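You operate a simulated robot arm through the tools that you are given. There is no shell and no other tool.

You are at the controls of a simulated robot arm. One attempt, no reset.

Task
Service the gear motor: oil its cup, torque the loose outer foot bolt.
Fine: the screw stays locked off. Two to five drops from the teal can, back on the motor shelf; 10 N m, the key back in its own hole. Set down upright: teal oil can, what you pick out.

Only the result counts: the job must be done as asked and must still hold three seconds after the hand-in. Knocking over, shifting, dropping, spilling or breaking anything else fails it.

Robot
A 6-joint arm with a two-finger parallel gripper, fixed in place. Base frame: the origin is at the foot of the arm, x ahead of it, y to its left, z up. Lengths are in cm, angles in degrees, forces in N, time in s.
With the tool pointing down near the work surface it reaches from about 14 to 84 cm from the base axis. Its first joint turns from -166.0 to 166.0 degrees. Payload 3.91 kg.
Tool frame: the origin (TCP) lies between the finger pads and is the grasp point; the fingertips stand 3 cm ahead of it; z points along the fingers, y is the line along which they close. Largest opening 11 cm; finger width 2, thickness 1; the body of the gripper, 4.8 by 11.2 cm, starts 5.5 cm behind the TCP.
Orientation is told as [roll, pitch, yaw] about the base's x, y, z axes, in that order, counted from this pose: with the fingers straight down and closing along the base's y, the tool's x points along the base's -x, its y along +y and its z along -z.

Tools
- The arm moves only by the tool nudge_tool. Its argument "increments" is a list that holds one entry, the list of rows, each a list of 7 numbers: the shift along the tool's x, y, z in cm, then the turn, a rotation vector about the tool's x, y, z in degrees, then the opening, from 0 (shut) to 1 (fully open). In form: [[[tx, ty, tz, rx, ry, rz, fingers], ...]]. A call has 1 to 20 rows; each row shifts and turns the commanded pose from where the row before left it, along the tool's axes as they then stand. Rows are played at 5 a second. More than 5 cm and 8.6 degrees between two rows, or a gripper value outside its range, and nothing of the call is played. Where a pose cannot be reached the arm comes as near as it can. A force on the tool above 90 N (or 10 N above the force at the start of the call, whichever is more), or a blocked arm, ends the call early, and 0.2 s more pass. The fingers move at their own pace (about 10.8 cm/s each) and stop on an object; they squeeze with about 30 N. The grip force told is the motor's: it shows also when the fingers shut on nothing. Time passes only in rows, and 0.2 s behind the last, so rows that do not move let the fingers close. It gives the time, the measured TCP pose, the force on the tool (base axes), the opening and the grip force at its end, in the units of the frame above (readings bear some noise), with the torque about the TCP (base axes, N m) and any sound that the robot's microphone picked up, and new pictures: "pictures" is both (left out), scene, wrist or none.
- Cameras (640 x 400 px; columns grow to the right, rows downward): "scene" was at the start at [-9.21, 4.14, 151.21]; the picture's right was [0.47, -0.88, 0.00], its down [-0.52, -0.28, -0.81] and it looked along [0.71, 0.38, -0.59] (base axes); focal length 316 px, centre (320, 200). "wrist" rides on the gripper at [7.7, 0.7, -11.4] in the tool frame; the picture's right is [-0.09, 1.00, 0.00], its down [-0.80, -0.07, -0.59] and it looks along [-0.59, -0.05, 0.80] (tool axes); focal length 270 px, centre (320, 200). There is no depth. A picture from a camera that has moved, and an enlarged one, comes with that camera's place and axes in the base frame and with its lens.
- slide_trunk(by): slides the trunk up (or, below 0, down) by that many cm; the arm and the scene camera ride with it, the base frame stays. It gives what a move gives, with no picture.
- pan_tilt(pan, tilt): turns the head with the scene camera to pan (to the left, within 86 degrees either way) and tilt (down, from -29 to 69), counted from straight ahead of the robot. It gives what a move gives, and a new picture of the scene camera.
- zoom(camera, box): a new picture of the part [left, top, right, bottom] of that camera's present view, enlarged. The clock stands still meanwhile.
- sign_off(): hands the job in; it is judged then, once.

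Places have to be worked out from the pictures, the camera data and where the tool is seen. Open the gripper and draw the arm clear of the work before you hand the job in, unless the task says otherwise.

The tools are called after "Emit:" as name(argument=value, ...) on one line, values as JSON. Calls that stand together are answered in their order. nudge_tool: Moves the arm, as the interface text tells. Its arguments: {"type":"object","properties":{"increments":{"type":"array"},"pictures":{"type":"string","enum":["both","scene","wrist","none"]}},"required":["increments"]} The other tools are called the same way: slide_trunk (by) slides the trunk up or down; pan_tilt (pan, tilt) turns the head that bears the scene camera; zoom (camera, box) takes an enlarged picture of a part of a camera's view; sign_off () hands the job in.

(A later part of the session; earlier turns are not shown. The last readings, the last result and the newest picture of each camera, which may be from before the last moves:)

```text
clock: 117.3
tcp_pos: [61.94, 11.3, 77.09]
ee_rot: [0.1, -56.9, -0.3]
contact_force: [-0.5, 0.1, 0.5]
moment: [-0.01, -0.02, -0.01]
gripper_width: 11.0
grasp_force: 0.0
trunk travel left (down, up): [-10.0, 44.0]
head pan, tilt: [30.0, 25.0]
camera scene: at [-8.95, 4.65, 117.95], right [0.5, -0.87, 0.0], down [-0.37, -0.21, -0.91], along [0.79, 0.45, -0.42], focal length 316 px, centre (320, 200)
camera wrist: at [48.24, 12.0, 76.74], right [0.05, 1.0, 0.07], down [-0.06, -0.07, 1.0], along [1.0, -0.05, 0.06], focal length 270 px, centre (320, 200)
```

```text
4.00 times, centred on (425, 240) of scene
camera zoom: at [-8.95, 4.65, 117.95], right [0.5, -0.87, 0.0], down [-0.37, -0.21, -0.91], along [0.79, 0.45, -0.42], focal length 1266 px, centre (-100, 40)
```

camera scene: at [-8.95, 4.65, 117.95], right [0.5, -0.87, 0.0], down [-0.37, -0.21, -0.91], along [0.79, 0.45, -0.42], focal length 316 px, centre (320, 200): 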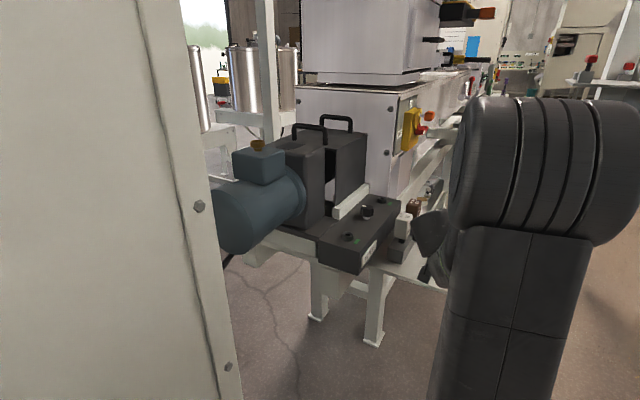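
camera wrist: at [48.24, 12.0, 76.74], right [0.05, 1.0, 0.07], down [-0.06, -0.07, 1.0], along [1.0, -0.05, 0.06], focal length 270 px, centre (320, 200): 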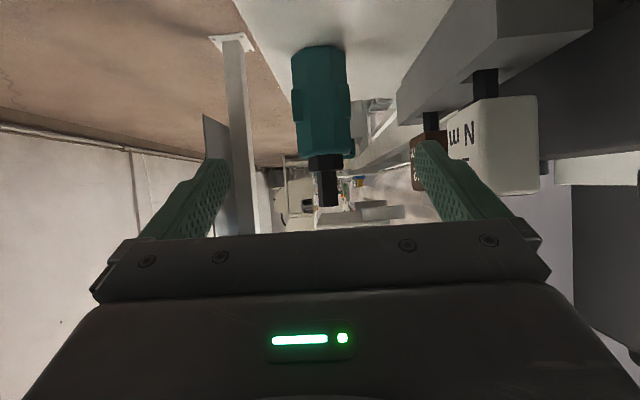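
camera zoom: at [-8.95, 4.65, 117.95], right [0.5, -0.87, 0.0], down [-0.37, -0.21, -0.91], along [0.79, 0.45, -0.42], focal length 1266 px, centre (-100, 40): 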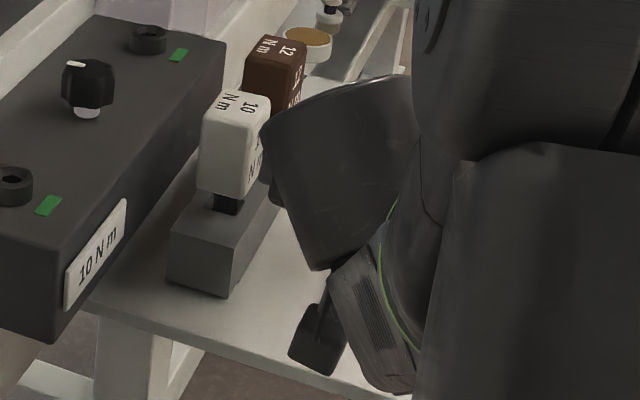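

The can is centred between the open fingers. I advance along the tool axis to the grip point in steps.

Emit:
nudge_tool(increments=[[[0, 0.08, 2.5, 0, 0, 0, 1], [0, 0, 2.5, 0, 0, 0, 1], [0, 0, 2.5, 0, 0, 0, 1], [0, 0, 2.5, 0, 0, 0, 1], [0, 0, 0, 0, 0, 0, 1]]], pictures="both")

Emit:
zoom(camera="scene", box=[370, 190, 480, 290])

```text
clock: 118.5
tcp_pos: [70.47, 11.48, 71.56]
ee_rot: [0.1, -57.0, -0.1]
contact_force: [0.8, -0.1, -0.5]
moment: [-0.03, 0.01, -0.02]
gripper_width: 11.01
grasp_force: 0.1
trunk travel left (down, up): [-10.0, 44.0]
head pan, tilt: [30.0, 25.0]
camera scene: at [-8.95, 4.65, 117.95], right [0.5, -0.87, 0.0], down [-0.37, -0.21, -0.91], along [0.79, 0.45, -0.42], focal length 316 px, centre (320, 200)
camera wrist: at [56.57, 12.2, 71.3], right [0.05, 1.0, 0.07], down [-0.06, -0.07, 1.0], along [1.0, -0.05, 0.06], focal length 270 px, centre (320, 200)
```

scene: 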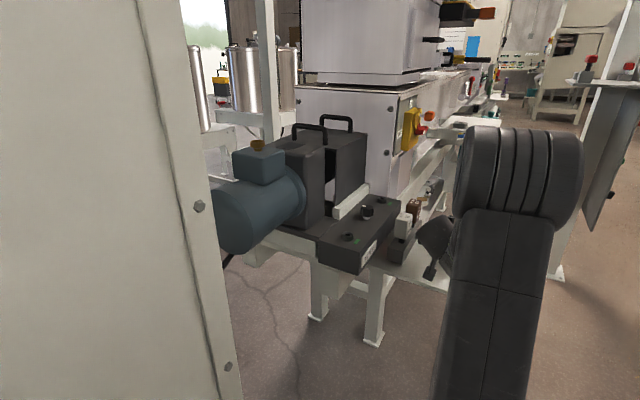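
wrist: 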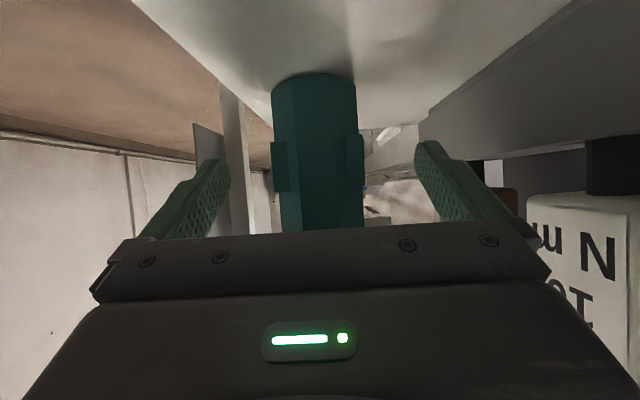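

```text
4.00 times, centred on (425, 240) of scene
camera zoom: at [-8.95, 4.65, 117.95], right [0.5, -0.87, 0.0], down [-0.37, -0.21, -0.91], along [0.79, 0.45, -0.42], focal length 1266 px, centre (-100, 40)
```

zoom: 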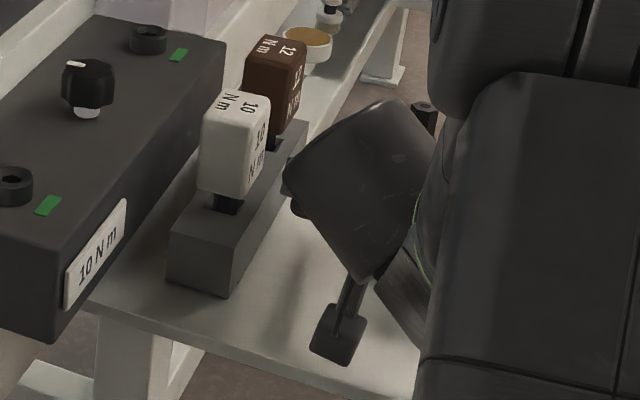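

The side plates line up with the fingers. I advance the last 1.7 cm and close gently.

Emit:
nudge_tool(increments=[[[0, 0, 0.9, 0, 0, 0, 1], [0, 0, 0.8, 0, 0, 0, 1], [0, 0, 0, 0, 0, 0, 0.8], [0, 0, 0, 0, 0, 0, 0.65], [0, 0, 0, 0, 0, 0, 0.52], [0, 0, 0, 0, 0, 0, 0.52]]], pictures="wrist")

```text
clock: 119.9
tcp_pos: [71.86, 11.6, 70.62]
ee_rot: [0.1, -57.0, -0.1]
contact_force: [-0.2, -0.9, 0.1]
moment: [0.04, -0.01, 0.02]
gripper_width: 5.72
grasp_force: 0.0
trunk travel left (down, up): [-10.0, 44.0]
head pan, tilt: [30.0, 25.0]
camera wrist: at [57.92, 12.21, 70.46], right [0.05, 1.0, 0.07], down [-0.06, -0.07, 1.0], along [1.0, -0.05, 0.06], focal length 270 px, centre (320, 200)
```

wrist: 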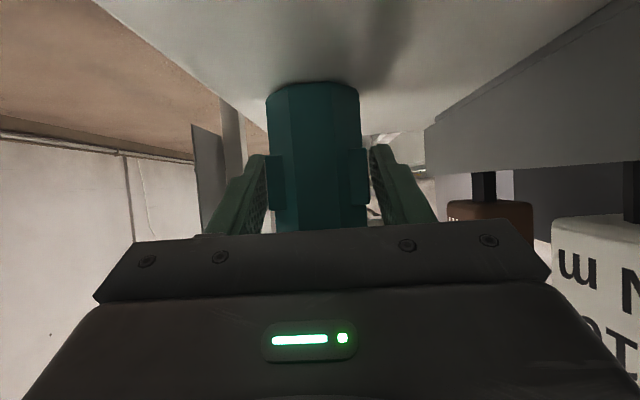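

Emit:
nudge_tool(increments=[[[0, 0, 0, 0, 0, 0, 0.46], [0, 0, 0, 0, 0, 0, 0.42], [0, 0, 0, 0, 0, 0, 0.38], [0, 0, 0, 0, 0, 0, 0.38]]], pictures="wrist")

```text
clock: 120.9
tcp_pos: [71.87, 11.46, 70.77]
ee_rot: [0.1, -57.0, -0.2]
contact_force: [0.6, -0.1, 0.5]
moment: [-0.03, 0.01, 0.01]
gripper_width: 4.47
grasp_force: 30.0
trunk travel left (down, up): [-10.0, 44.0]
head pan, tilt: [30.0, 25.0]
camera wrist: at [57.92, 12.2, 70.46], right [0.05, 1.0, 0.07], down [-0.06, -0.07, 1.0], along [1.0, -0.05, 0.06], focal length 270 px, centre (320, 200)
```

wrist: 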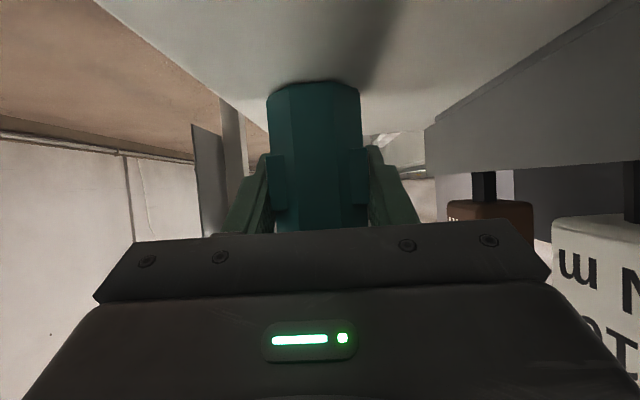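

Gripped at 4.47 cm. I lift straight up slowly and check the hold.

Emit:
nudge_tool(increments=[[[-0.84, 0, -0.545, 0, 0, 0, 0.35], [-1.68, 0, -1.09, 0, 0, 0, 0.35], [-2.52, 0, -1.63, 0, 0, 0, 0.35], [-2.52, 0, -1.63, 0, 0, 0, 0.35], [0, 0, 0, 0, 0, 0, 0.35]]], pictures="both")

```text
clock: 122.1
tcp_pos: [71.64, 11.61, 79.67]
ee_rot: [-0.1, -57.0, -0.1]
contact_force: [-0.8, 1.3, -1.8]
moment: [0.02, 0.03, -0.02]
gripper_width: 4.49
grasp_force: 29.8
trunk travel left (down, up): [-10.0, 44.0]
head pan, tilt: [30.0, 25.0]
camera scene: at [-8.93, 4.66, 117.95], right [0.5, -0.87, 0.0], down [-0.37, -0.21, -0.91], along [0.79, 0.45, -0.42], focal length 316 px, centre (320, 200)
camera wrist: at [57.87, 12.2, 79.42], right [0.05, 1.0, 0.07], down [-0.06, -0.07, 1.0], along [1.0, -0.05, 0.06], focal length 270 px, centre (320, 200)
```

scene: 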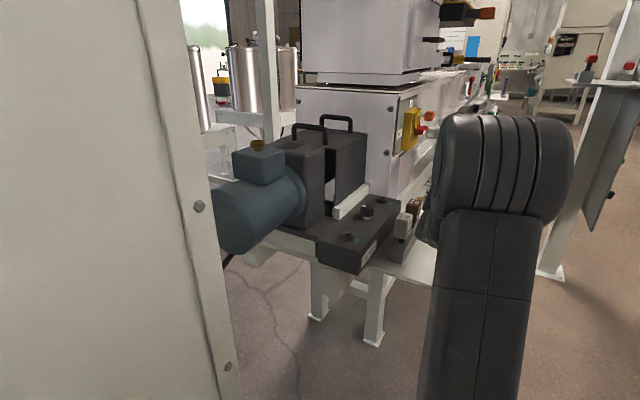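
wrist: 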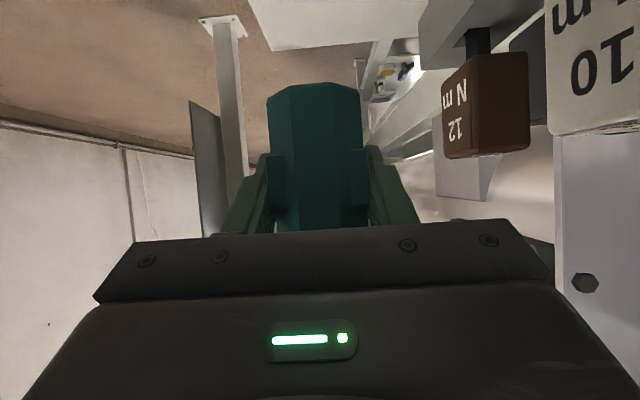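

The can is held (about 2 N). I raise and retract it to a clear high spot, keeping it upright.

Emit:
nudge_tool(increments=[[[-2.29, 0.38, -3.68, 0, 0, 0, 0.35], [-2.29, 0.38, -3.68, 0, 0, 0, 0.35], [-2.29, 0.38, -3.68, 0, 0, 0, 0.35], [-2.29, 0.38, -3.68, 0, 0, 0, 0.35], [-2.29, 0.38, -3.68, 0, 0, 0, 0.35], [-2.29, 0.38, -3.68, 0, 0, 0, 0.35], [-2.29, 0.38, -3.68, 0, 0, 0, 0.35], [-2.29, 0.38, -3.68, 0, 0, 0, 0.35], [-2.29, 0.38, -3.68, 0, 0, 0, 0.35], [0, 0, 0, 0, 0, 0, 0.35]]], pictures="both")

```text
clock: 124.3
tcp_pos: [55.25, 15.06, 114.99]
ee_rot: [0.1, -57.0, -0.1]
contact_force: [-0.8, 0.4, -2.7]
moment: [-0.01, 0.01, 0.03]
gripper_width: 4.49
grasp_force: 30.0
trunk travel left (down, up): [-10.0, 44.0]
head pan, tilt: [30.0, 25.0]
camera scene: at [-8.95, 4.66, 117.95], right [0.5, -0.87, 0.0], down [-0.37, -0.21, -0.91], along [0.79, 0.45, -0.42], focal length 316 px, centre (320, 200)
camera wrist: at [41.47, 15.73, 114.72], right [0.05, 1.0, 0.07], down [-0.06, -0.07, 1.0], along [1.0, -0.05, 0.06], focal length 270 px, centre (320, 200)
```

scene: 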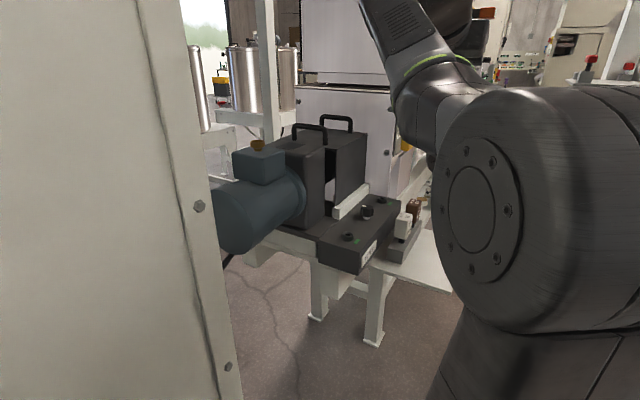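
wrist: 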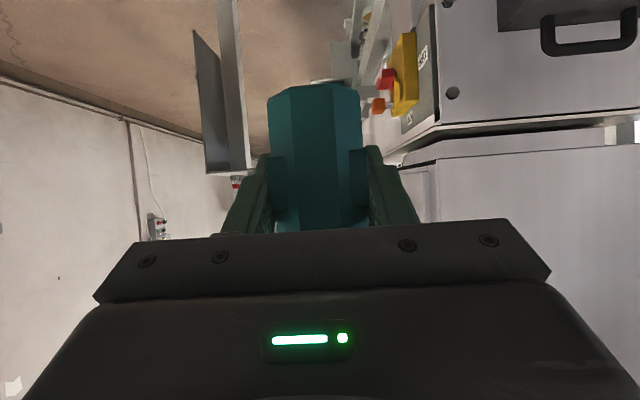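

Now I swing toward the motor: turn to a heading of 52° while carrying the can to about (40, 36, 115), still upright.

Emit:
nudge_tool(increments=[[[1.03, 2.62, -1.59, -5.454, 0, -3.536, 0.35], [0.866, 2.818, -1.335, -5.454, 0, -3.536, 0.35], [0.687, 2.98, -1.059, -5.454, 0, -3.536, 0.35], [0.498, 3.104, -0.769, -5.454, 0, -3.536, 0.35], [0.304, 3.188, -0.469, -5.454, 0, -3.536, 0.35], [0.106, 3.231, -0.163, -5.454, 0, -3.536, 0.35], [-0.094, 3.232, 0.144, -5.454, 0, -3.536, 0.35], [-0.292, 3.191, 0.451, -5.454, 0, -3.536, 0.35], [0, 0, 0, 0, 0, 0, 0.35]]], pictures="both")

```text
clock: 126.3
tcp_pos: [39.92, 35.93, 114.8]
ee_rot: [0.0, -57.1, 52.0]
contact_force: [-0.1, 0.9, -2.7]
moment: [-0.03, 0.0, 0.01]
gripper_width: 4.5
grasp_force: 30.1
trunk travel left (down, up): [-10.0, 44.0]
head pan, tilt: [30.0, 25.0]
camera scene: at [-8.95, 4.67, 117.95], right [0.5, -0.87, 0.0], down [-0.37, -0.21, -0.91], along [0.79, 0.45, -0.42], focal length 316 px, centre (320, 200)
camera wrist: at [30.82, 25.48, 114.59], right [-0.76, 0.65, 0.07], down [0.02, -0.09, 1.0], along [0.66, 0.75, 0.06], focal length 270 px, centre (320, 200)
```

scene: 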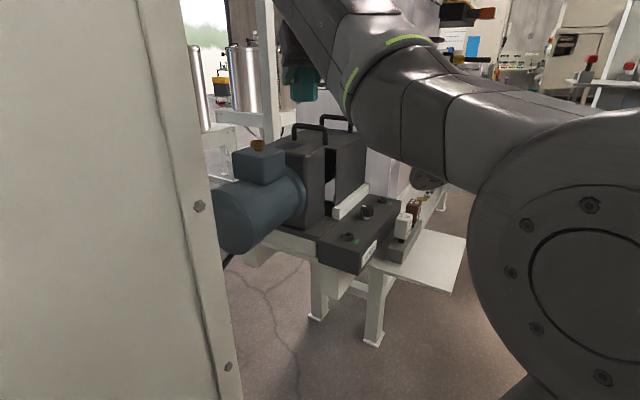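
wrist: 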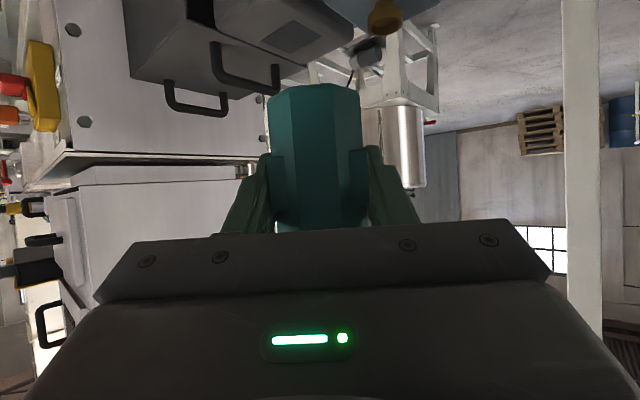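

The can is over clear space near the motor, with the cup visible at the top of the wrist view. I zoom on it to pin its position.

Emit:
zoom(camera="wrist", box=[300, 0, 460, 100])

Emit:
zoom(camera="scene", box=[200, 40, 360, 160])

```text
4.00 times, centred on (380, 50) of wrist
camera zoom: at [30.82, 25.48, 114.59], right [-0.76, 0.65, 0.07], down [0.02, -0.09, 1.0], along [0.66, 0.75, 0.06], focal length 1081 px, centre (80, 800)
```

zoom: 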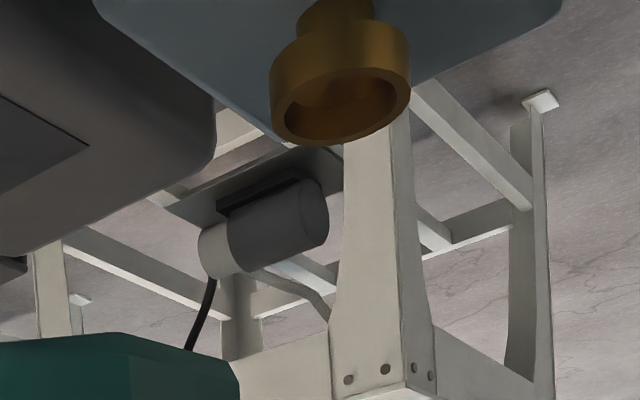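

```text
3.33 times, centred on (280, 100) of scene
camera zoom: at [-8.95, 4.67, 117.95], right [0.5, -0.87, 0.0], down [-0.37, -0.21, -0.91], along [0.79, 0.45, -0.42], focal length 1055 px, centre (453, 533)
```

zoom: 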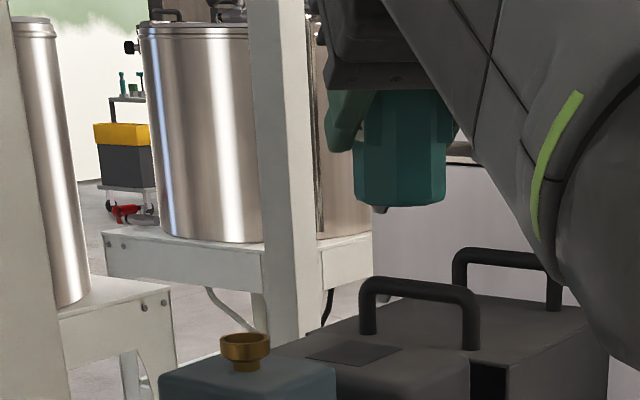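

Cup rim centre is (42.7, 50.35) at z 100.0, and the spout tip is about 8.3 cm from the TCP along the can axis. I level the tool in place (can leans 33°, still spout up).

Emit:
nudge_tool(increments=[[[0, 0, 0, 0, -8.25, 0, 0.35], [0, 0, 0, 0, -8.25, 0, 0.35], [0, 0, 0, 0, -8.25, 0, 0.35], [0, 0, 0, 0, -8.25, 0, 0.35], [0, 0, 0, 0, 0, 0, 0.35]]], pictures="both")

```text
clock: 127.5
tcp_pos: [39.93, 35.89, 114.86]
ee_rot: [142.5, -89.9, -90.7]
contact_force: [0.2, 0.3, -2.6]
moment: [-0.01, 0.02, 0.0]
gripper_width: 4.5
grasp_force: 29.7
trunk travel left (down, up): [-10.0, 44.0]
head pan, tilt: [30.0, 25.0]
camera scene: at [-8.94, 4.67, 117.95], right [0.5, -0.87, 0.0], down [-0.37, -0.21, -0.91], along [0.79, 0.45, -0.42], focal length 316 px, centre (320, 200)
camera wrist: at [32.34, 27.27, 107.13], right [-0.78, 0.61, 0.09], down [-0.31, -0.51, 0.8], along [0.54, 0.6, 0.59], focal length 270 px, centre (320, 200)
```

scene: 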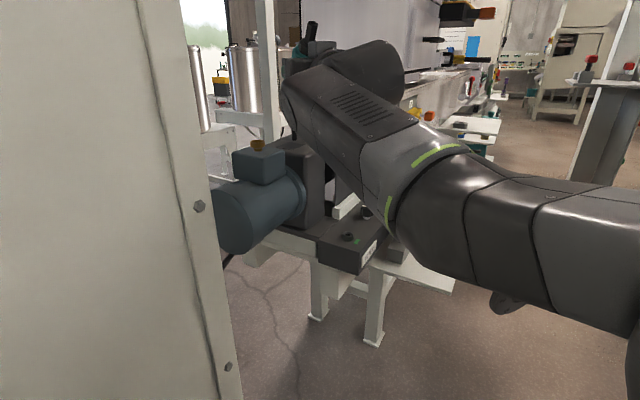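
wrist: 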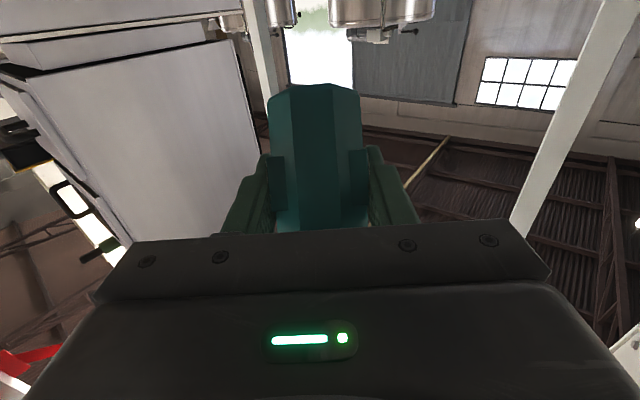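

Tool is level. I raise 3 cm and roll −75° so the can leans to the left, with the spout still above horizontal.

Emit:
nudge_tool(increments=[[[-3, 0, 0, 0, 0, 0, 0.35], [0, 0, 0, 0, 0, -8.33, 0.35], [0, 0, 0, 0, 0, -8.33, 0.35], [0, 0, 0, 0, 0, -8.33, 0.35], [0, 0, 0, 0, 0, -8.33, 0.35], [0, 0, 0, 0, 0, -8.33, 0.35], [0, 0, 0, 0, 0, -8.33, 0.35], [0, 0, 0, 0, 0, -8.33, 0.35], [0, 0, 0, 0, 0, -8.33, 0.35], [0, 0, 0, 0, 0, -8.33, 0.35], [0, 0, 0, 0, 0, 0, 0.35]]], pictures="both")

Emit:
zoom(camera="scene", box=[200, 20, 360, 160])

```text
clock: 129.9
tcp_pos: [39.85, 35.83, 118.0]
ee_rot: [-89.9, -15.0, 141.9]
contact_force: [-0.1, 0.2, -2.7]
moment: [-0.04, 0.03, -0.02]
gripper_width: 4.5
grasp_force: 30.3
trunk travel left (down, up): [-10.0, 44.0]
head pan, tilt: [30.0, 25.0]
camera scene: at [-8.95, 4.67, 117.95], right [0.5, -0.87, 0.0], down [-0.37, -0.21, -0.91], along [0.79, 0.45, -0.42], focal length 316 px, centre (320, 200)
camera wrist: at [38.54, 22.34, 115.25], right [-0.27, 0.21, -0.94], down [-0.96, 0.0, 0.27], along [0.06, 0.98, 0.2], focal length 270 px, centre (320, 200)
```

scene: 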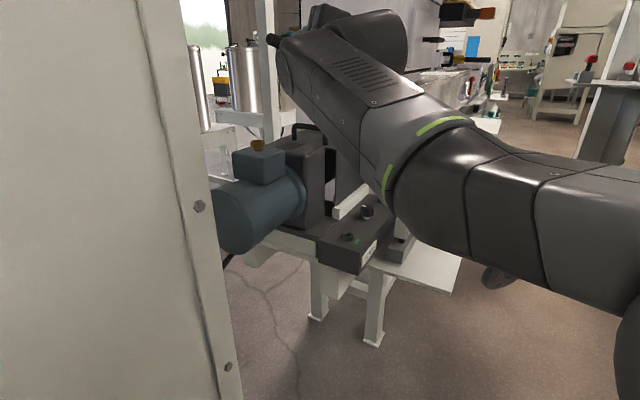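
wrist: 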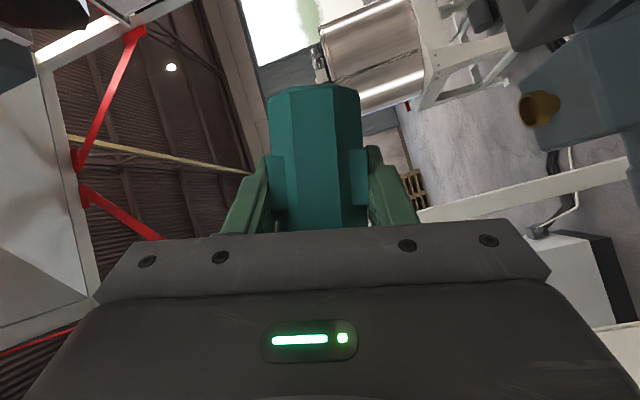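

```text
2.86 times, centred on (280, 90) of scene
camera zoom: at [-8.95, 4.67, 117.95], right [0.5, -0.87, 0.0], down [-0.37, -0.21, -0.91], along [0.79, 0.45, -0.42], focal length 904 px, centre (434, 514)
```

zoom: 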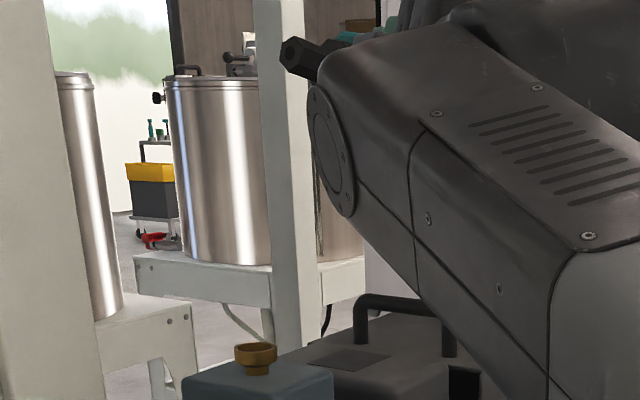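

The roll works and no drops show; the spout tip is where predicted (about 31.8, 36.4, 119.8). I advance 17.7 cm along the tool axis so the tip comes over the cup, still high.

Emit:
nudge_tool(increments=[[[0, 0, 4.43, 0, 0, 0, 0.35], [0, 0, 4.43, 0, 0, 0, 0.35], [0, 0, 4.43, 0, 0, 0, 0.35], [0, 0, 4.41, 0, 0, 0, 0.35], [0, 0, 0, 0, 0, 0, 0.35], [0, 0, 0, 0, 0, 0, 0.35]]], pictures="both")

Emit:
zoom(camera="scene", box=[200, 40, 360, 180])

```text
clock: 131.3
tcp_pos: [50.75, 49.61, 118.17]
ee_rot: [-90.0, -15.0, 141.9]
contact_force: [0.3, -0.1, -2.9]
moment: [-0.05, 0.01, 0.0]
gripper_width: 4.47
grasp_force: 30.5
trunk travel left (down, up): [-10.0, 44.0]
head pan, tilt: [30.0, 25.0]
camera scene: at [-8.95, 4.67, 117.95], right [0.5, -0.87, 0.0], down [-0.37, -0.21, -0.91], along [0.79, 0.45, -0.42], focal length 316 px, centre (320, 200)
camera wrist: at [49.43, 36.13, 115.36], right [-0.27, 0.21, -0.94], down [-0.96, 0.0, 0.28], along [0.06, 0.98, 0.2], focal length 270 px, centre (320, 200)
```

scene: 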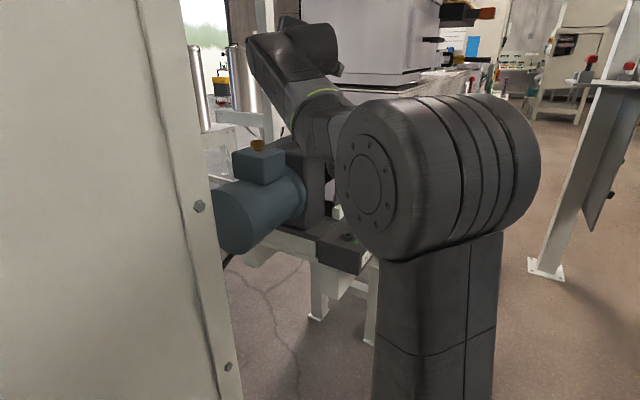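
wrist: 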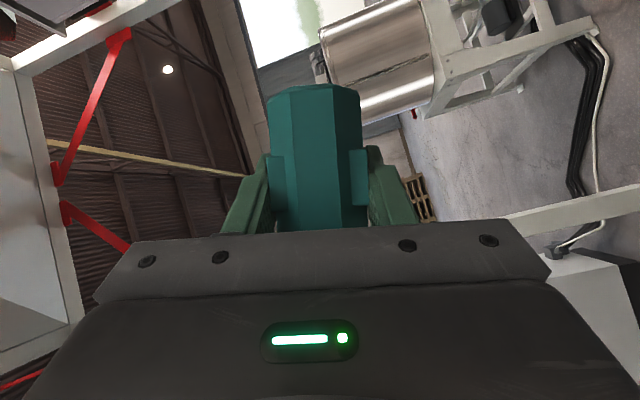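

```text
2.86 times, centred on (280, 110) of scene
camera zoom: at [-8.95, 4.67, 117.95], right [0.5, -0.87, 0.0], down [-0.37, -0.21, -0.91], along [0.79, 0.45, -0.42], focal length 904 px, centre (434, 457)
```

zoom: 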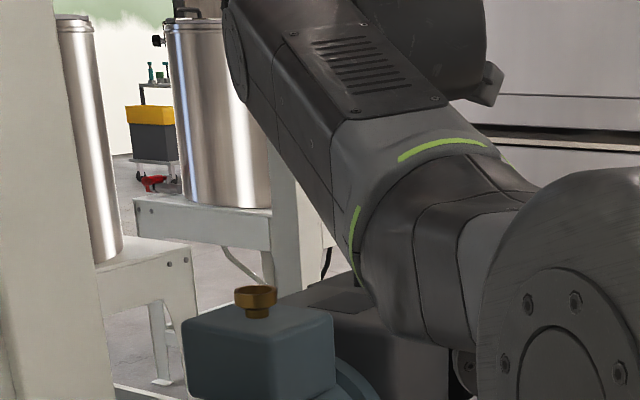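

The wrist now blocks the scene camera's view of the spout. I pivot the heading from 52° to 90° around the spout tip, so the wrist clears the line of sight.

Emit:
nudge_tool(increments=[[[-0.633, 0.17, 0.849, -1.967, -7.341, 0, 0.35], [-0.633, 0.17, 0.849, -1.967, -7.341, 0, 0.35], [-0.633, 0.17, 0.849, -1.967, -7.341, 0, 0.35], [-0.633, 0.17, 0.849, -1.967, -7.341, 0, 0.35], [-0.633, 0.17, 0.849, -1.967, -7.341, 0, 0.35], [0, 0, 0, 0, 0, 0, 0.35]]], pictures="both")

Emit:
zoom(camera="scene", box=[200, 20, 360, 160])

```text
clock: 132.7
tcp_pos: [49.62, 54.76, 118.01]
ee_rot: [-90.0, -15.0, -180.0]
contact_force: [0.4, -0.4, -2.1]
moment: [-0.03, -0.01, 0.04]
gripper_width: 4.47
grasp_force: 30.3
trunk travel left (down, up): [-10.0, 44.0]
head pan, tilt: [30.0, 25.0]
camera scene: at [-8.92, 4.69, 117.95], right [0.5, -0.87, 0.0], down [-0.37, -0.21, -0.91], along [0.78, 0.45, -0.42], focal length 316 px, centre (320, 200)
camera wrist: at [56.76, 43.35, 115.26], right [-0.34, 0.0, -0.94], down [-0.76, -0.59, 0.28], along [-0.56, 0.8, 0.2], focal length 270 px, centre (320, 200)
```

scene: 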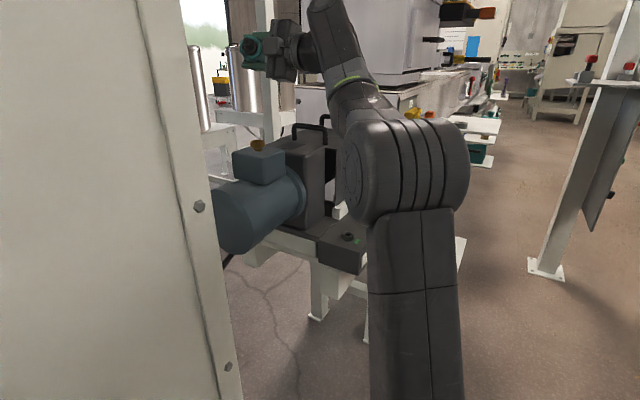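
wrist: 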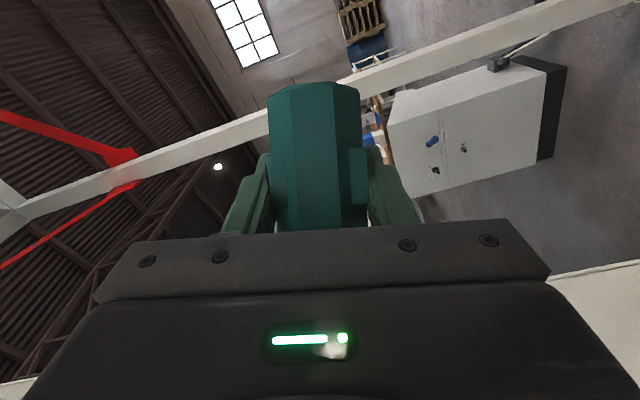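

```text
2.86 times, centred on (280, 90) of scene
camera zoom: at [-8.92, 4.69, 117.95], right [0.5, -0.87, 0.0], down [-0.37, -0.21, -0.91], along [0.78, 0.45, -0.42], focal length 904 px, centre (434, 514)
```

zoom: 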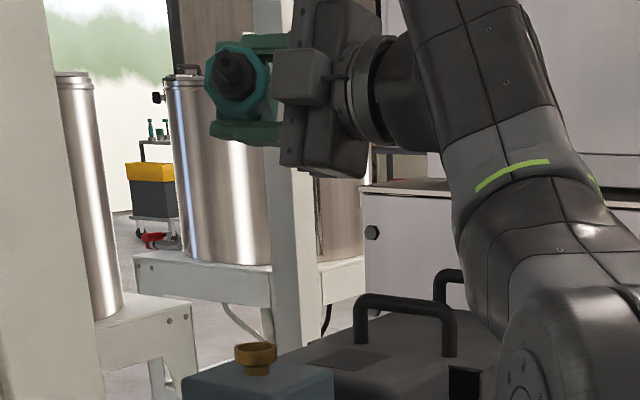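

The can and spout are now clearly visible, with the tip directly above the cup. I lower it to about 8 cm above the rim.

Emit:
nudge_tool(increments=[[[1.02, 3.8, 0, 0, 0, 0, 0.35], [1.02, 3.8, 0, 0, 0, 0, 0.35], [1.02, 3.8, 0, 0, 0, 0, 0.35], [0, 0, 0, 0, 0, 0, 0.35], [0, 0, 0, 0, 0, 0, 0.35]]], pictures="scene")

Emit:
zoom(camera="scene", box=[200, 50, 340, 170])

```text
clock: 133.9
tcp_pos: [49.29, 54.86, 106.16]
ee_rot: [-90.0, -15.0, 179.9]
contact_force: [0.0, -0.1, -2.1]
moment: [-0.06, 0.03, 0.01]
gripper_width: 4.47
grasp_force: 30.0
trunk travel left (down, up): [-10.0, 44.0]
head pan, tilt: [30.0, 25.0]
camera scene: at [-8.94, 4.68, 117.95], right [0.5, -0.87, 0.0], down [-0.37, -0.21, -0.91], along [0.79, 0.45, -0.42], focal length 316 px, centre (320, 200)
```

scene: 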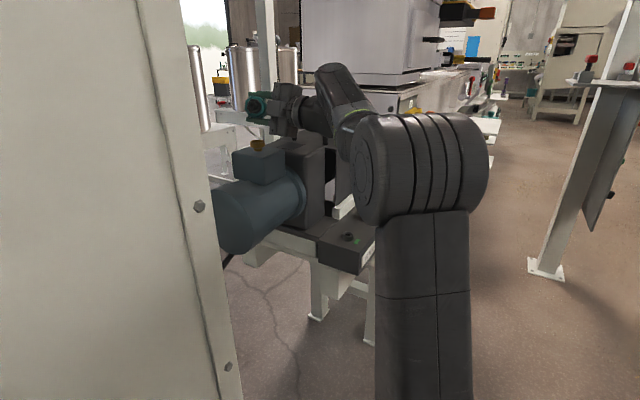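

```text
3.33 times, centred on (270, 110) of scene
camera zoom: at [-8.94, 4.68, 117.95], right [0.5, -0.87, 0.0], down [-0.37, -0.21, -0.91], along [0.79, 0.45, -0.42], focal length 1055 px, centre (487, 500)
```

zoom: 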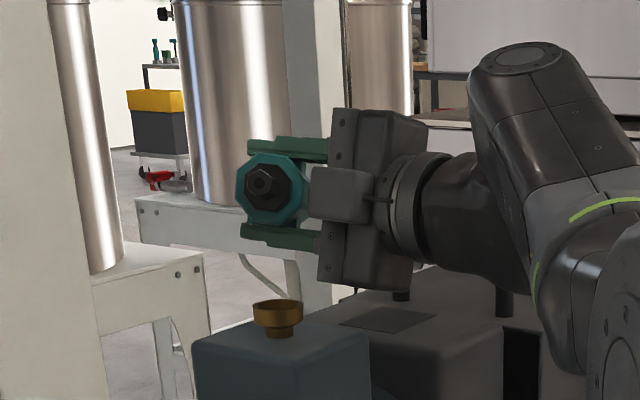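

The tip is about 0.4 cm left of the cup centre as seen by the scene camera. I correct that, then roll further with the tip held fixed, watching for the first drop.

Emit:
nudge_tool(increments=[[[0.25, -0.07, -0.3, 0, 0, 0, 0.35], [-0.059, -0.906, 0, 0, 0, -7.5, 0.35], [-0.059, -0.906, 0, 0, 0, -7.5, 0.35]]], pictures="scene")

Emit:
zoom(camera="scene", box=[200, 50, 340, 170])

```text
clock: 134.7
tcp_pos: [49.95, 54.53, 107.99]
ee_rot: [-90.1, 0.0, 179.9]
contact_force: [-0.3, 0.1, -3.5]
moment: [-0.01, -0.03, 0.0]
gripper_width: 4.5
grasp_force: 29.7
trunk travel left (down, up): [-10.0, 44.0]
head pan, tilt: [30.0, 25.0]
camera scene: at [-8.93, 4.68, 117.95], right [0.5, -0.87, 0.0], down [-0.37, -0.21, -0.91], along [0.79, 0.45, -0.42], focal length 316 px, centre (320, 200)
```

scene: 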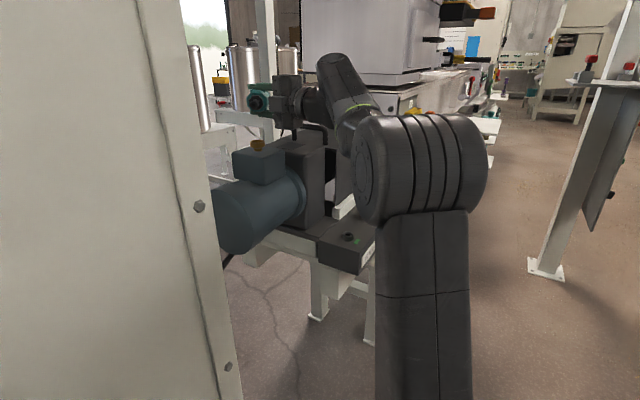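

```text
3.33 times, centred on (270, 110) of scene
camera zoom: at [-8.93, 4.68, 117.95], right [0.5, -0.87, 0.0], down [-0.37, -0.21, -0.91], along [0.79, 0.45, -0.42], focal length 1055 px, centre (487, 500)
```

zoom: 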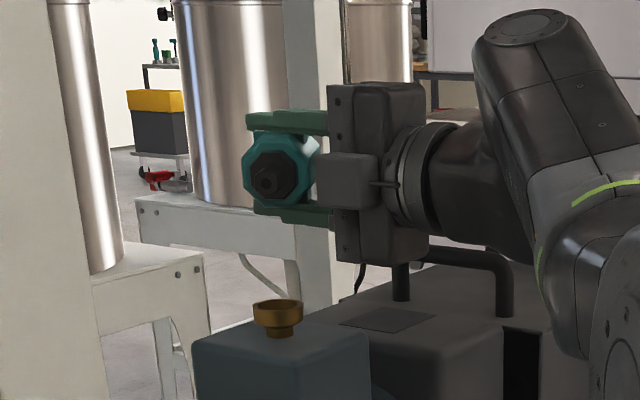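

The tip is now vertically above the cup centre (266→276 against 278 px). I continue rolling to −105°.

Emit:
nudge_tool(increments=[[[-0.059, -0.906, 0, 0, 0, -7.5, 0.35], [-0.059, -0.906, 0, 0, 0, -7.5, 0.35]]], pictures="scene")

Emit:
zoom(camera="scene", box=[220, 60, 300, 160])

```text
clock: 135.3
tcp_pos: [49.77, 54.6, 109.67]
ee_rot: [-90.0, 15.1, 179.8]
contact_force: [0.7, -0.6, -3.2]
moment: [-0.03, 0.02, 0.0]
gripper_width: 4.48
grasp_force: 29.6
trunk travel left (down, up): [-10.0, 44.0]
head pan, tilt: [30.0, 25.0]
camera scene: at [-8.93, 4.68, 117.95], right [0.5, -0.87, 0.0], down [-0.37, -0.21, -0.91], along [0.79, 0.45, -0.42], focal length 316 px, centre (320, 200)
```

scene: 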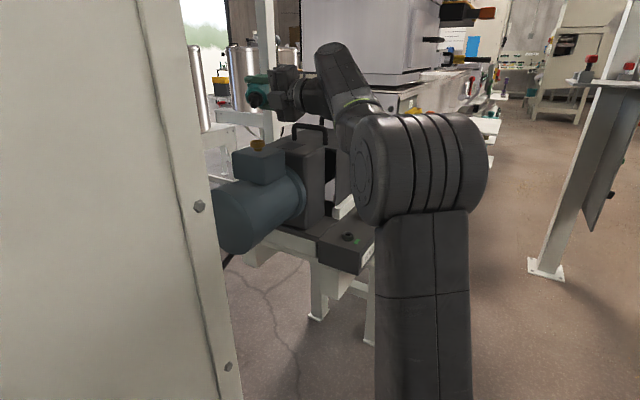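

```text
4.00 times, centred on (260, 110) of scene
camera zoom: at [-8.93, 4.68, 117.95], right [0.5, -0.87, 0.0], down [-0.37, -0.21, -0.91], along [0.79, 0.45, -0.42], focal length 1266 px, centre (560, 560)
```

zoom: 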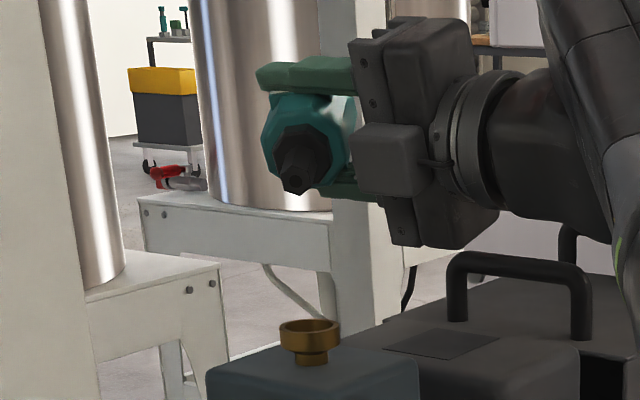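

No drop yet at −105°. I lower 3.5 cm, then continue rolling in small steps.

Emit:
nudge_tool(increments=[[[-0.906, 3.38, 0, 0, 0, 0, 0.35], [-0.059, -0.906, 0, 0, 0, -7.5, 0.35], [-0.059, -0.906, 0, 0, 0, -7.5, 0.35]]], pictures="scene")

Emit:
zoom(camera="scene", box=[220, 60, 300, 160])

```text
clock: 136.1
tcp_pos: [50.53, 57.51, 114.08]
ee_rot: [-89.6, 29.7, -179.9]
contact_force: [-0.1, 0.0, -2.0]
moment: [-0.02, -0.01, 0.03]
gripper_width: 4.46
grasp_force: 29.5
out of reach, approached as far as the arm can: row 1, 2, 3
trunk travel left (down, up): [-10.0, 44.0]
head pan, tilt: [30.0, 25.0]
camera scene: at [-8.93, 4.67, 117.95], right [0.5, -0.87, 0.0], down [-0.37, -0.21, -0.91], along [0.79, 0.45, -0.42], focal length 316 px, centre (320, 200)
```

scene: 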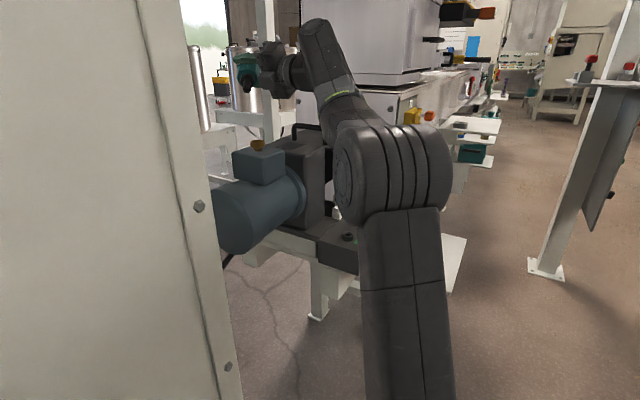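

```text
4.00 times, centred on (260, 110) of scene
camera zoom: at [-8.93, 4.67, 117.95], right [0.5, -0.87, 0.0], down [-0.37, -0.21, -0.91], along [0.79, 0.45, -0.42], focal length 1266 px, centre (560, 560)
```

zoom: 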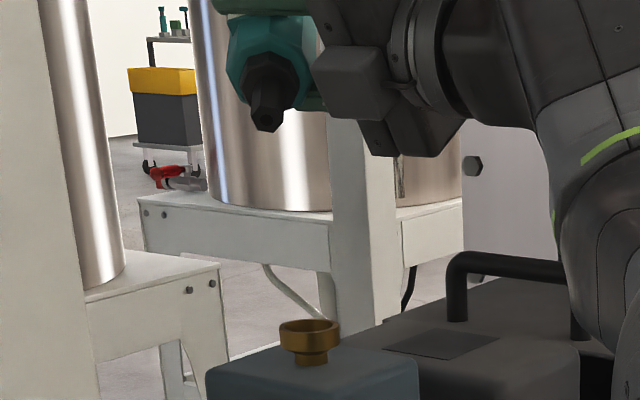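

The arm hit a wrist-roll limit near −105° and the tip drifted off the cup. Nothing has dripped, so I roll the can back upright straight away.

Emit:
nudge_tool(increments=[[[0, 0, 0, 0, 0, 8.5, 0.35], [0, 0, 0, 0, 0, 8.5, 0.35], [0, 0, 0, 0, 0, 8.5, 0.35], [0, 0, 0, 0, 0, 8.5, 0.35], [0, 0, 0, 0, 0, 8.5, 0.35], [0, 0, 0, 0, 0, 8.5, 0.35], [0, 0, 0, 0, 0, 8.5, 0.35], [0, 0, 0, 0, 0, 8.5, 0.35], [0, 0, 0, 0, 0, 8.5, 0.35], [0, 0, 0, 0, 0, 8.5, 0.35], [0, 0, 0, 0, 0, 8.5, 0.35], [0, 0, 0, 0, 0, 8.5, 0.35], [0, 0, 0, 0, 0, 8.5, 0.35], [0, 0, 0, 0, 0, 8.5, 0.35], [0, 0, 0, 0, 0, 0, 0.35]]], pictures="both")

Emit:
zoom(camera="scene", box=[200, 40, 340, 240])

```text
clock: 139.3
tcp_pos: [50.58, 57.4, 114.22]
ee_rot: [-92.2, -89.1, -178.0]
contact_force: [0.4, -0.4, -2.6]
moment: [0.0, -0.01, 0.02]
gripper_width: 4.51
grasp_force: 29.5
trunk travel left (down, up): [-10.0, 44.0]
head pan, tilt: [30.0, 25.0]
camera scene: at [-8.94, 4.68, 117.95], right [0.5, -0.87, 0.0], down [-0.37, -0.21, -0.91], along [0.79, 0.45, -0.42], focal length 316 px, centre (320, 200)
camera wrist: at [50.01, 46.0, 106.36], right [-1.0, 0.0, 0.07], down [0.06, -0.59, 0.8], along [0.04, 0.8, 0.59], focal length 270 px, centre (320, 200)
```

scene: 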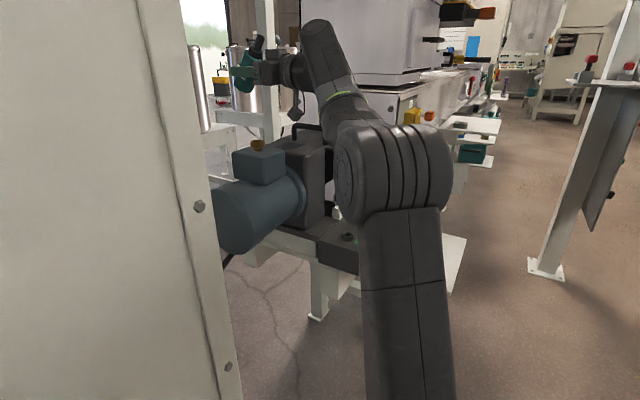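
wrist: 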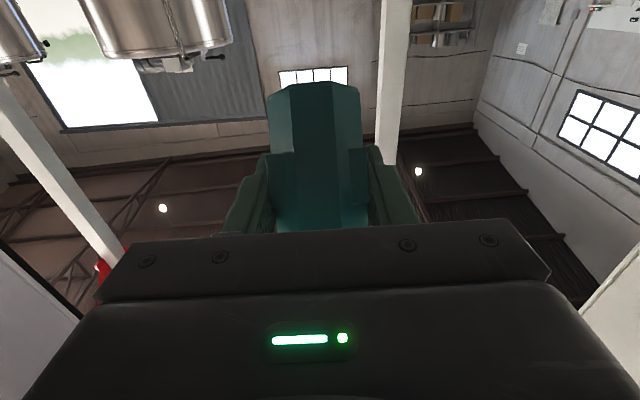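

```text
2.00 times, centred on (270, 140) of scene
camera zoom: at [-8.94, 4.68, 117.95], right [0.5, -0.87, 0.0], down [-0.37, -0.21, -0.91], along [0.79, 0.45, -0.42], focal length 633 px, centre (420, 320)
```

zoom: 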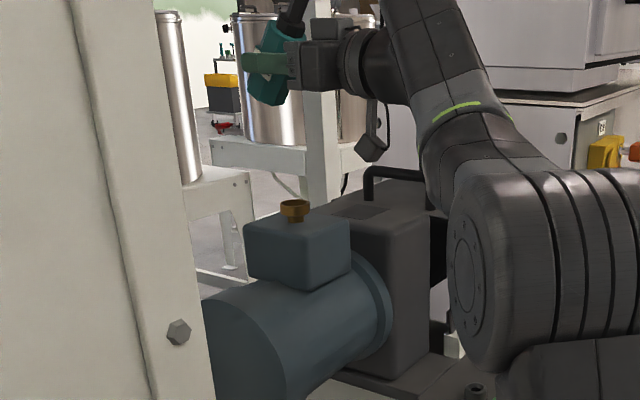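

The can is safely upright again and no oil is visible anywhere. My new plan is to do the 180° roll with the tool pointing down, where the can's tilt stays at 57°, then tip it back over the cup by pitching up. First I retract.

Emit:
nudge_tool(increments=[[[0, 0, -4.5, 0, 0, 0, 0.35], [0, 0, -4.5, 0, 0, 0, 0.35], [0, 0, -4.5, 0, 0, 0, 0.35], [0, 0, -4.5, 0, 0, 0, 0.35], [0, 0, -4, 0, 0, 0, 0.35], [0, 0, 0, 0, 0, 0, 0.35]]], pictures="none")

Emit:
slide_trunk(by=20)

Emit:
pan_tilt(pan=34, tilt=32)

```text
clock: 140.7
tcp_pos: [50.71, 35.56, 114.18]
ee_rot: [-93.5, -89.0, -176.6]
contact_force: [0.4, 0.2, -2.9]
moment: [-0.01, 0.01, -0.02]
gripper_width: 4.48
grasp_force: 30.2
trunk travel left (down, up): [-10.0, 44.0]
head pan, tilt: [30.0, 25.0]
```

```text
clock: 142.8
tcp_pos: [50.72, 35.56, 134.13]
ee_rot: [-92.3, -89.0, -177.7]
contact_force: [0.3, -0.1, -2.1]
moment: [0.01, -0.01, 0.01]
gripper_width: 4.48
grasp_force: 30.2
trunk travel left (down, up): [-30.0, 24.0]
head pan, tilt: [30.0, 25.0]
```

```text
clock: 143.5
tcp_pos: [50.87, 35.66, 134.16]
ee_rot: [-92.5, -89.0, -177.7]
contact_force: [0.0, 0.9, -2.5]
moment: [-0.06, 0.01, 0.01]
gripper_width: 4.49
grasp_force: 29.9
trunk travel left (down, up): [-30.0, 24.0]
head pan, tilt: [34.0, 32.0]
camera scene: at [-9.48, 5.07, 136.84], right [0.56, -0.83, 0.0], down [-0.44, -0.3, -0.85], along [0.7, 0.47, -0.53], focal length 316 px, centre (320, 200)
```

scene: 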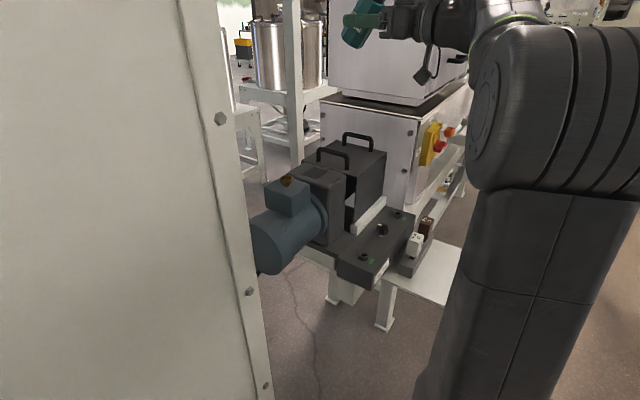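

I lower to z about 114, then pitch the tool down to vertical (the can passes through upright to a 57° forward lean).

Emit:
nudge_tool(increments=[[[4.9, 0, 0, 0, 0, 0, 0.35], [4.9, 0, 0, 0, 0, 0, 0.35], [4.9, 0, 0, 0, 0, 0, 0.35], [4.9, 0, 0, 0, 0, 0, 0.35], [0, 0, 0, 0, 8.18, 0, 0.35], [0, 0, 0, 0, 8.18, 0, 0.35], [0, 0, 0, 0, 8.18, 0, 0.35], [0, 0, 0, 0, 8.18, 0, 0.35], [0, 0, 0, 0, 8.18, 0, 0.35], [0, 0, 0, 0, 8.18, 0, 0.35], [0, 0, 0, 0, 8.18, 0, 0.35], [0, 0, 0, 0, 8.18, 0, 0.35], [0, 0, 0, 0, 8.18, 0, 0.35], [0, 0, 0, 0, 8.18, 0, 0.35], [0, 0, 0, 0, 7.2, 0, 0.35], [0, 0, 0, 0, 0, 0, 0.35]]], pictures="both")

```text
clock: 146.9
tcp_pos: [51.19, 35.6, 114.51]
ee_rot: [-0.9, -1.0, 89.9]
contact_force: [-0.3, 0.7, -1.8]
moment: [-0.03, -0.01, 0.03]
gripper_width: 4.49
grasp_force: 29.5
trunk travel left (down, up): [-30.0, 24.0]
head pan, tilt: [34.0, 32.0]
camera scene: at [-9.49, 5.09, 136.84], right [0.56, -0.83, 0.0], down [-0.44, -0.3, -0.85], along [0.7, 0.47, -0.53], focal length 316 px, centre (320, 200)
camera wrist: at [50.2, 27.67, 125.82], right [-1.0, 0.09, -0.02], down [0.06, 0.79, 0.61], along [0.07, 0.61, -0.79], focal length 270 px, centre (320, 200)
```

scene: 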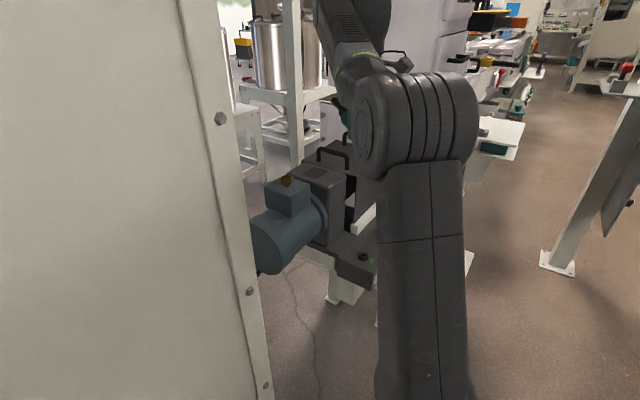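
wrist: 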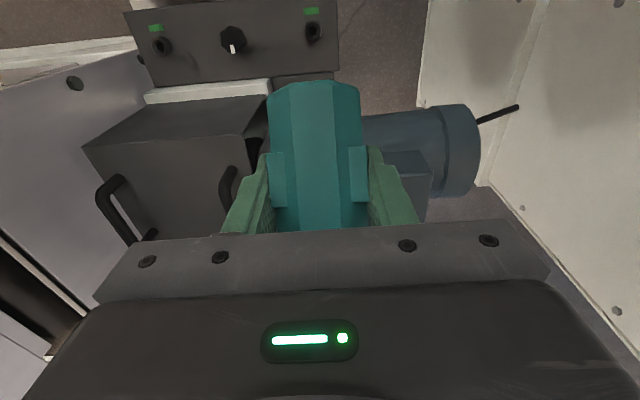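

The tool is vertical and the can leans 57° forward. I fix the small tilt error and roll +180° about the vertical axis in place.

Emit:
nudge_tool(increments=[[[0, 0, 0, -0.9, 1.0, 0, 0.35], [0, 0, 0, 0, 0, 8.4, 0.35], [0, 0, 0, 0, 0, 8.4, 0.35], [0, 0, 0, 0, 0, 8.4, 0.35], [0, 0, 0, 0, 0, 8.4, 0.35], [0, 0, 0, 0, 0, 8.4, 0.35], [0, 0, 0, 0, 0, 8.4, 0.35], [0, 0, 0, 0, 0, 8.4, 0.35], [0, 0, 0, 0, 0, 8.4, 0.35], [0, 0, 0, 0, 0, 8.4, 0.35], [0, 0, 0, 0, 0, 8.4, 0.35], [0, 0, 0, 0, 0, 8.4, 0.35], [0, 0, 0, 0, 0, 8.4, 0.35], [0, 0, 0, 0, 0, 8.4, 0.35], [0, 0, 0, 0, 0, 8.4, 0.35], [0, 0, 0, 0, 0, 0, 0.35]]], pictures="none")

Emit:
nudge_tool(increments=[[[0, 0, 0, 0, 0, 8.4, 0.35], [0, 0, 0, 0, 0, 8.4, 0.35], [0, 0, 0, 0, 0, 8.4, 0.35], [0, 0, 0, 0, 0, 8.4, 0.35], [0, 0, 0, 0, 0, 8.4, 0.35], [0, 0, 0, 0, 0, 8.4, 0.35], [0, 0, 0, 0, 0, 8.4, 0.35], [0, 0, 0, 0, 0, 3.6, 0.35], [0, 0, 0, 0, 0, 0, 0.35]]], pictures="both")

```text
clock: 150.3
tcp_pos: [50.95, 35.58, 114.48]
ee_rot: [0.0, -0.1, -27.8]
contact_force: [0.8, -0.4, -2.6]
moment: [0.0, -0.01, 0.0]
gripper_width: 4.47
grasp_force: 30.1
trunk travel left (down, up): [-30.0, 24.0]
head pan, tilt: [34.0, 32.0]
```

```text
clock: 152.3
tcp_pos: [51.16, 35.66, 114.41]
ee_rot: [0.1, 0.0, -90.1]
contact_force: [0.2, 0.3, -3.1]
moment: [-0.02, 0.0, 0.02]
gripper_width: 4.5
grasp_force: 29.9
trunk travel left (down, up): [-30.0, 24.0]
head pan, tilt: [34.0, 32.0]
camera scene: at [-9.48, 5.08, 136.84], right [0.56, -0.83, 0.0], down [-0.44, -0.3, -0.85], along [0.7, 0.47, -0.53], focal length 316 px, centre (320, 200)
camera wrist: at [51.78, 43.29, 125.95], right [1.0, -0.09, 0.0], down [-0.07, -0.8, 0.59], along [-0.05, -0.59, -0.8], focal length 270 px, centre (320, 200)
```

scene: 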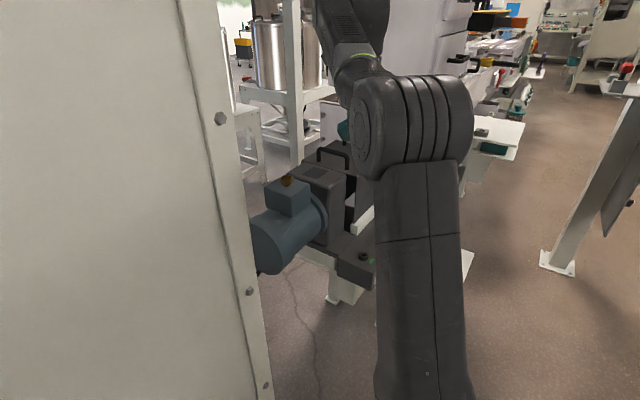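
wrist: 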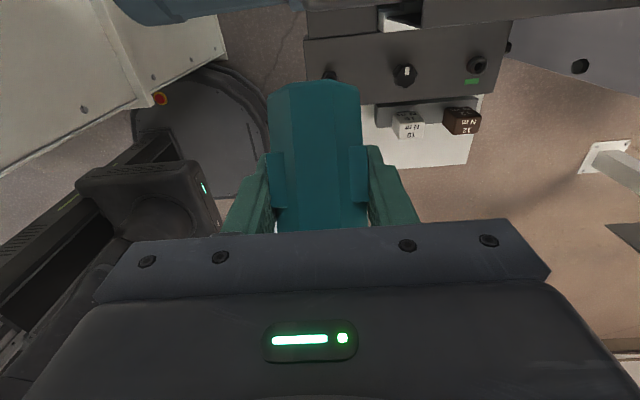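

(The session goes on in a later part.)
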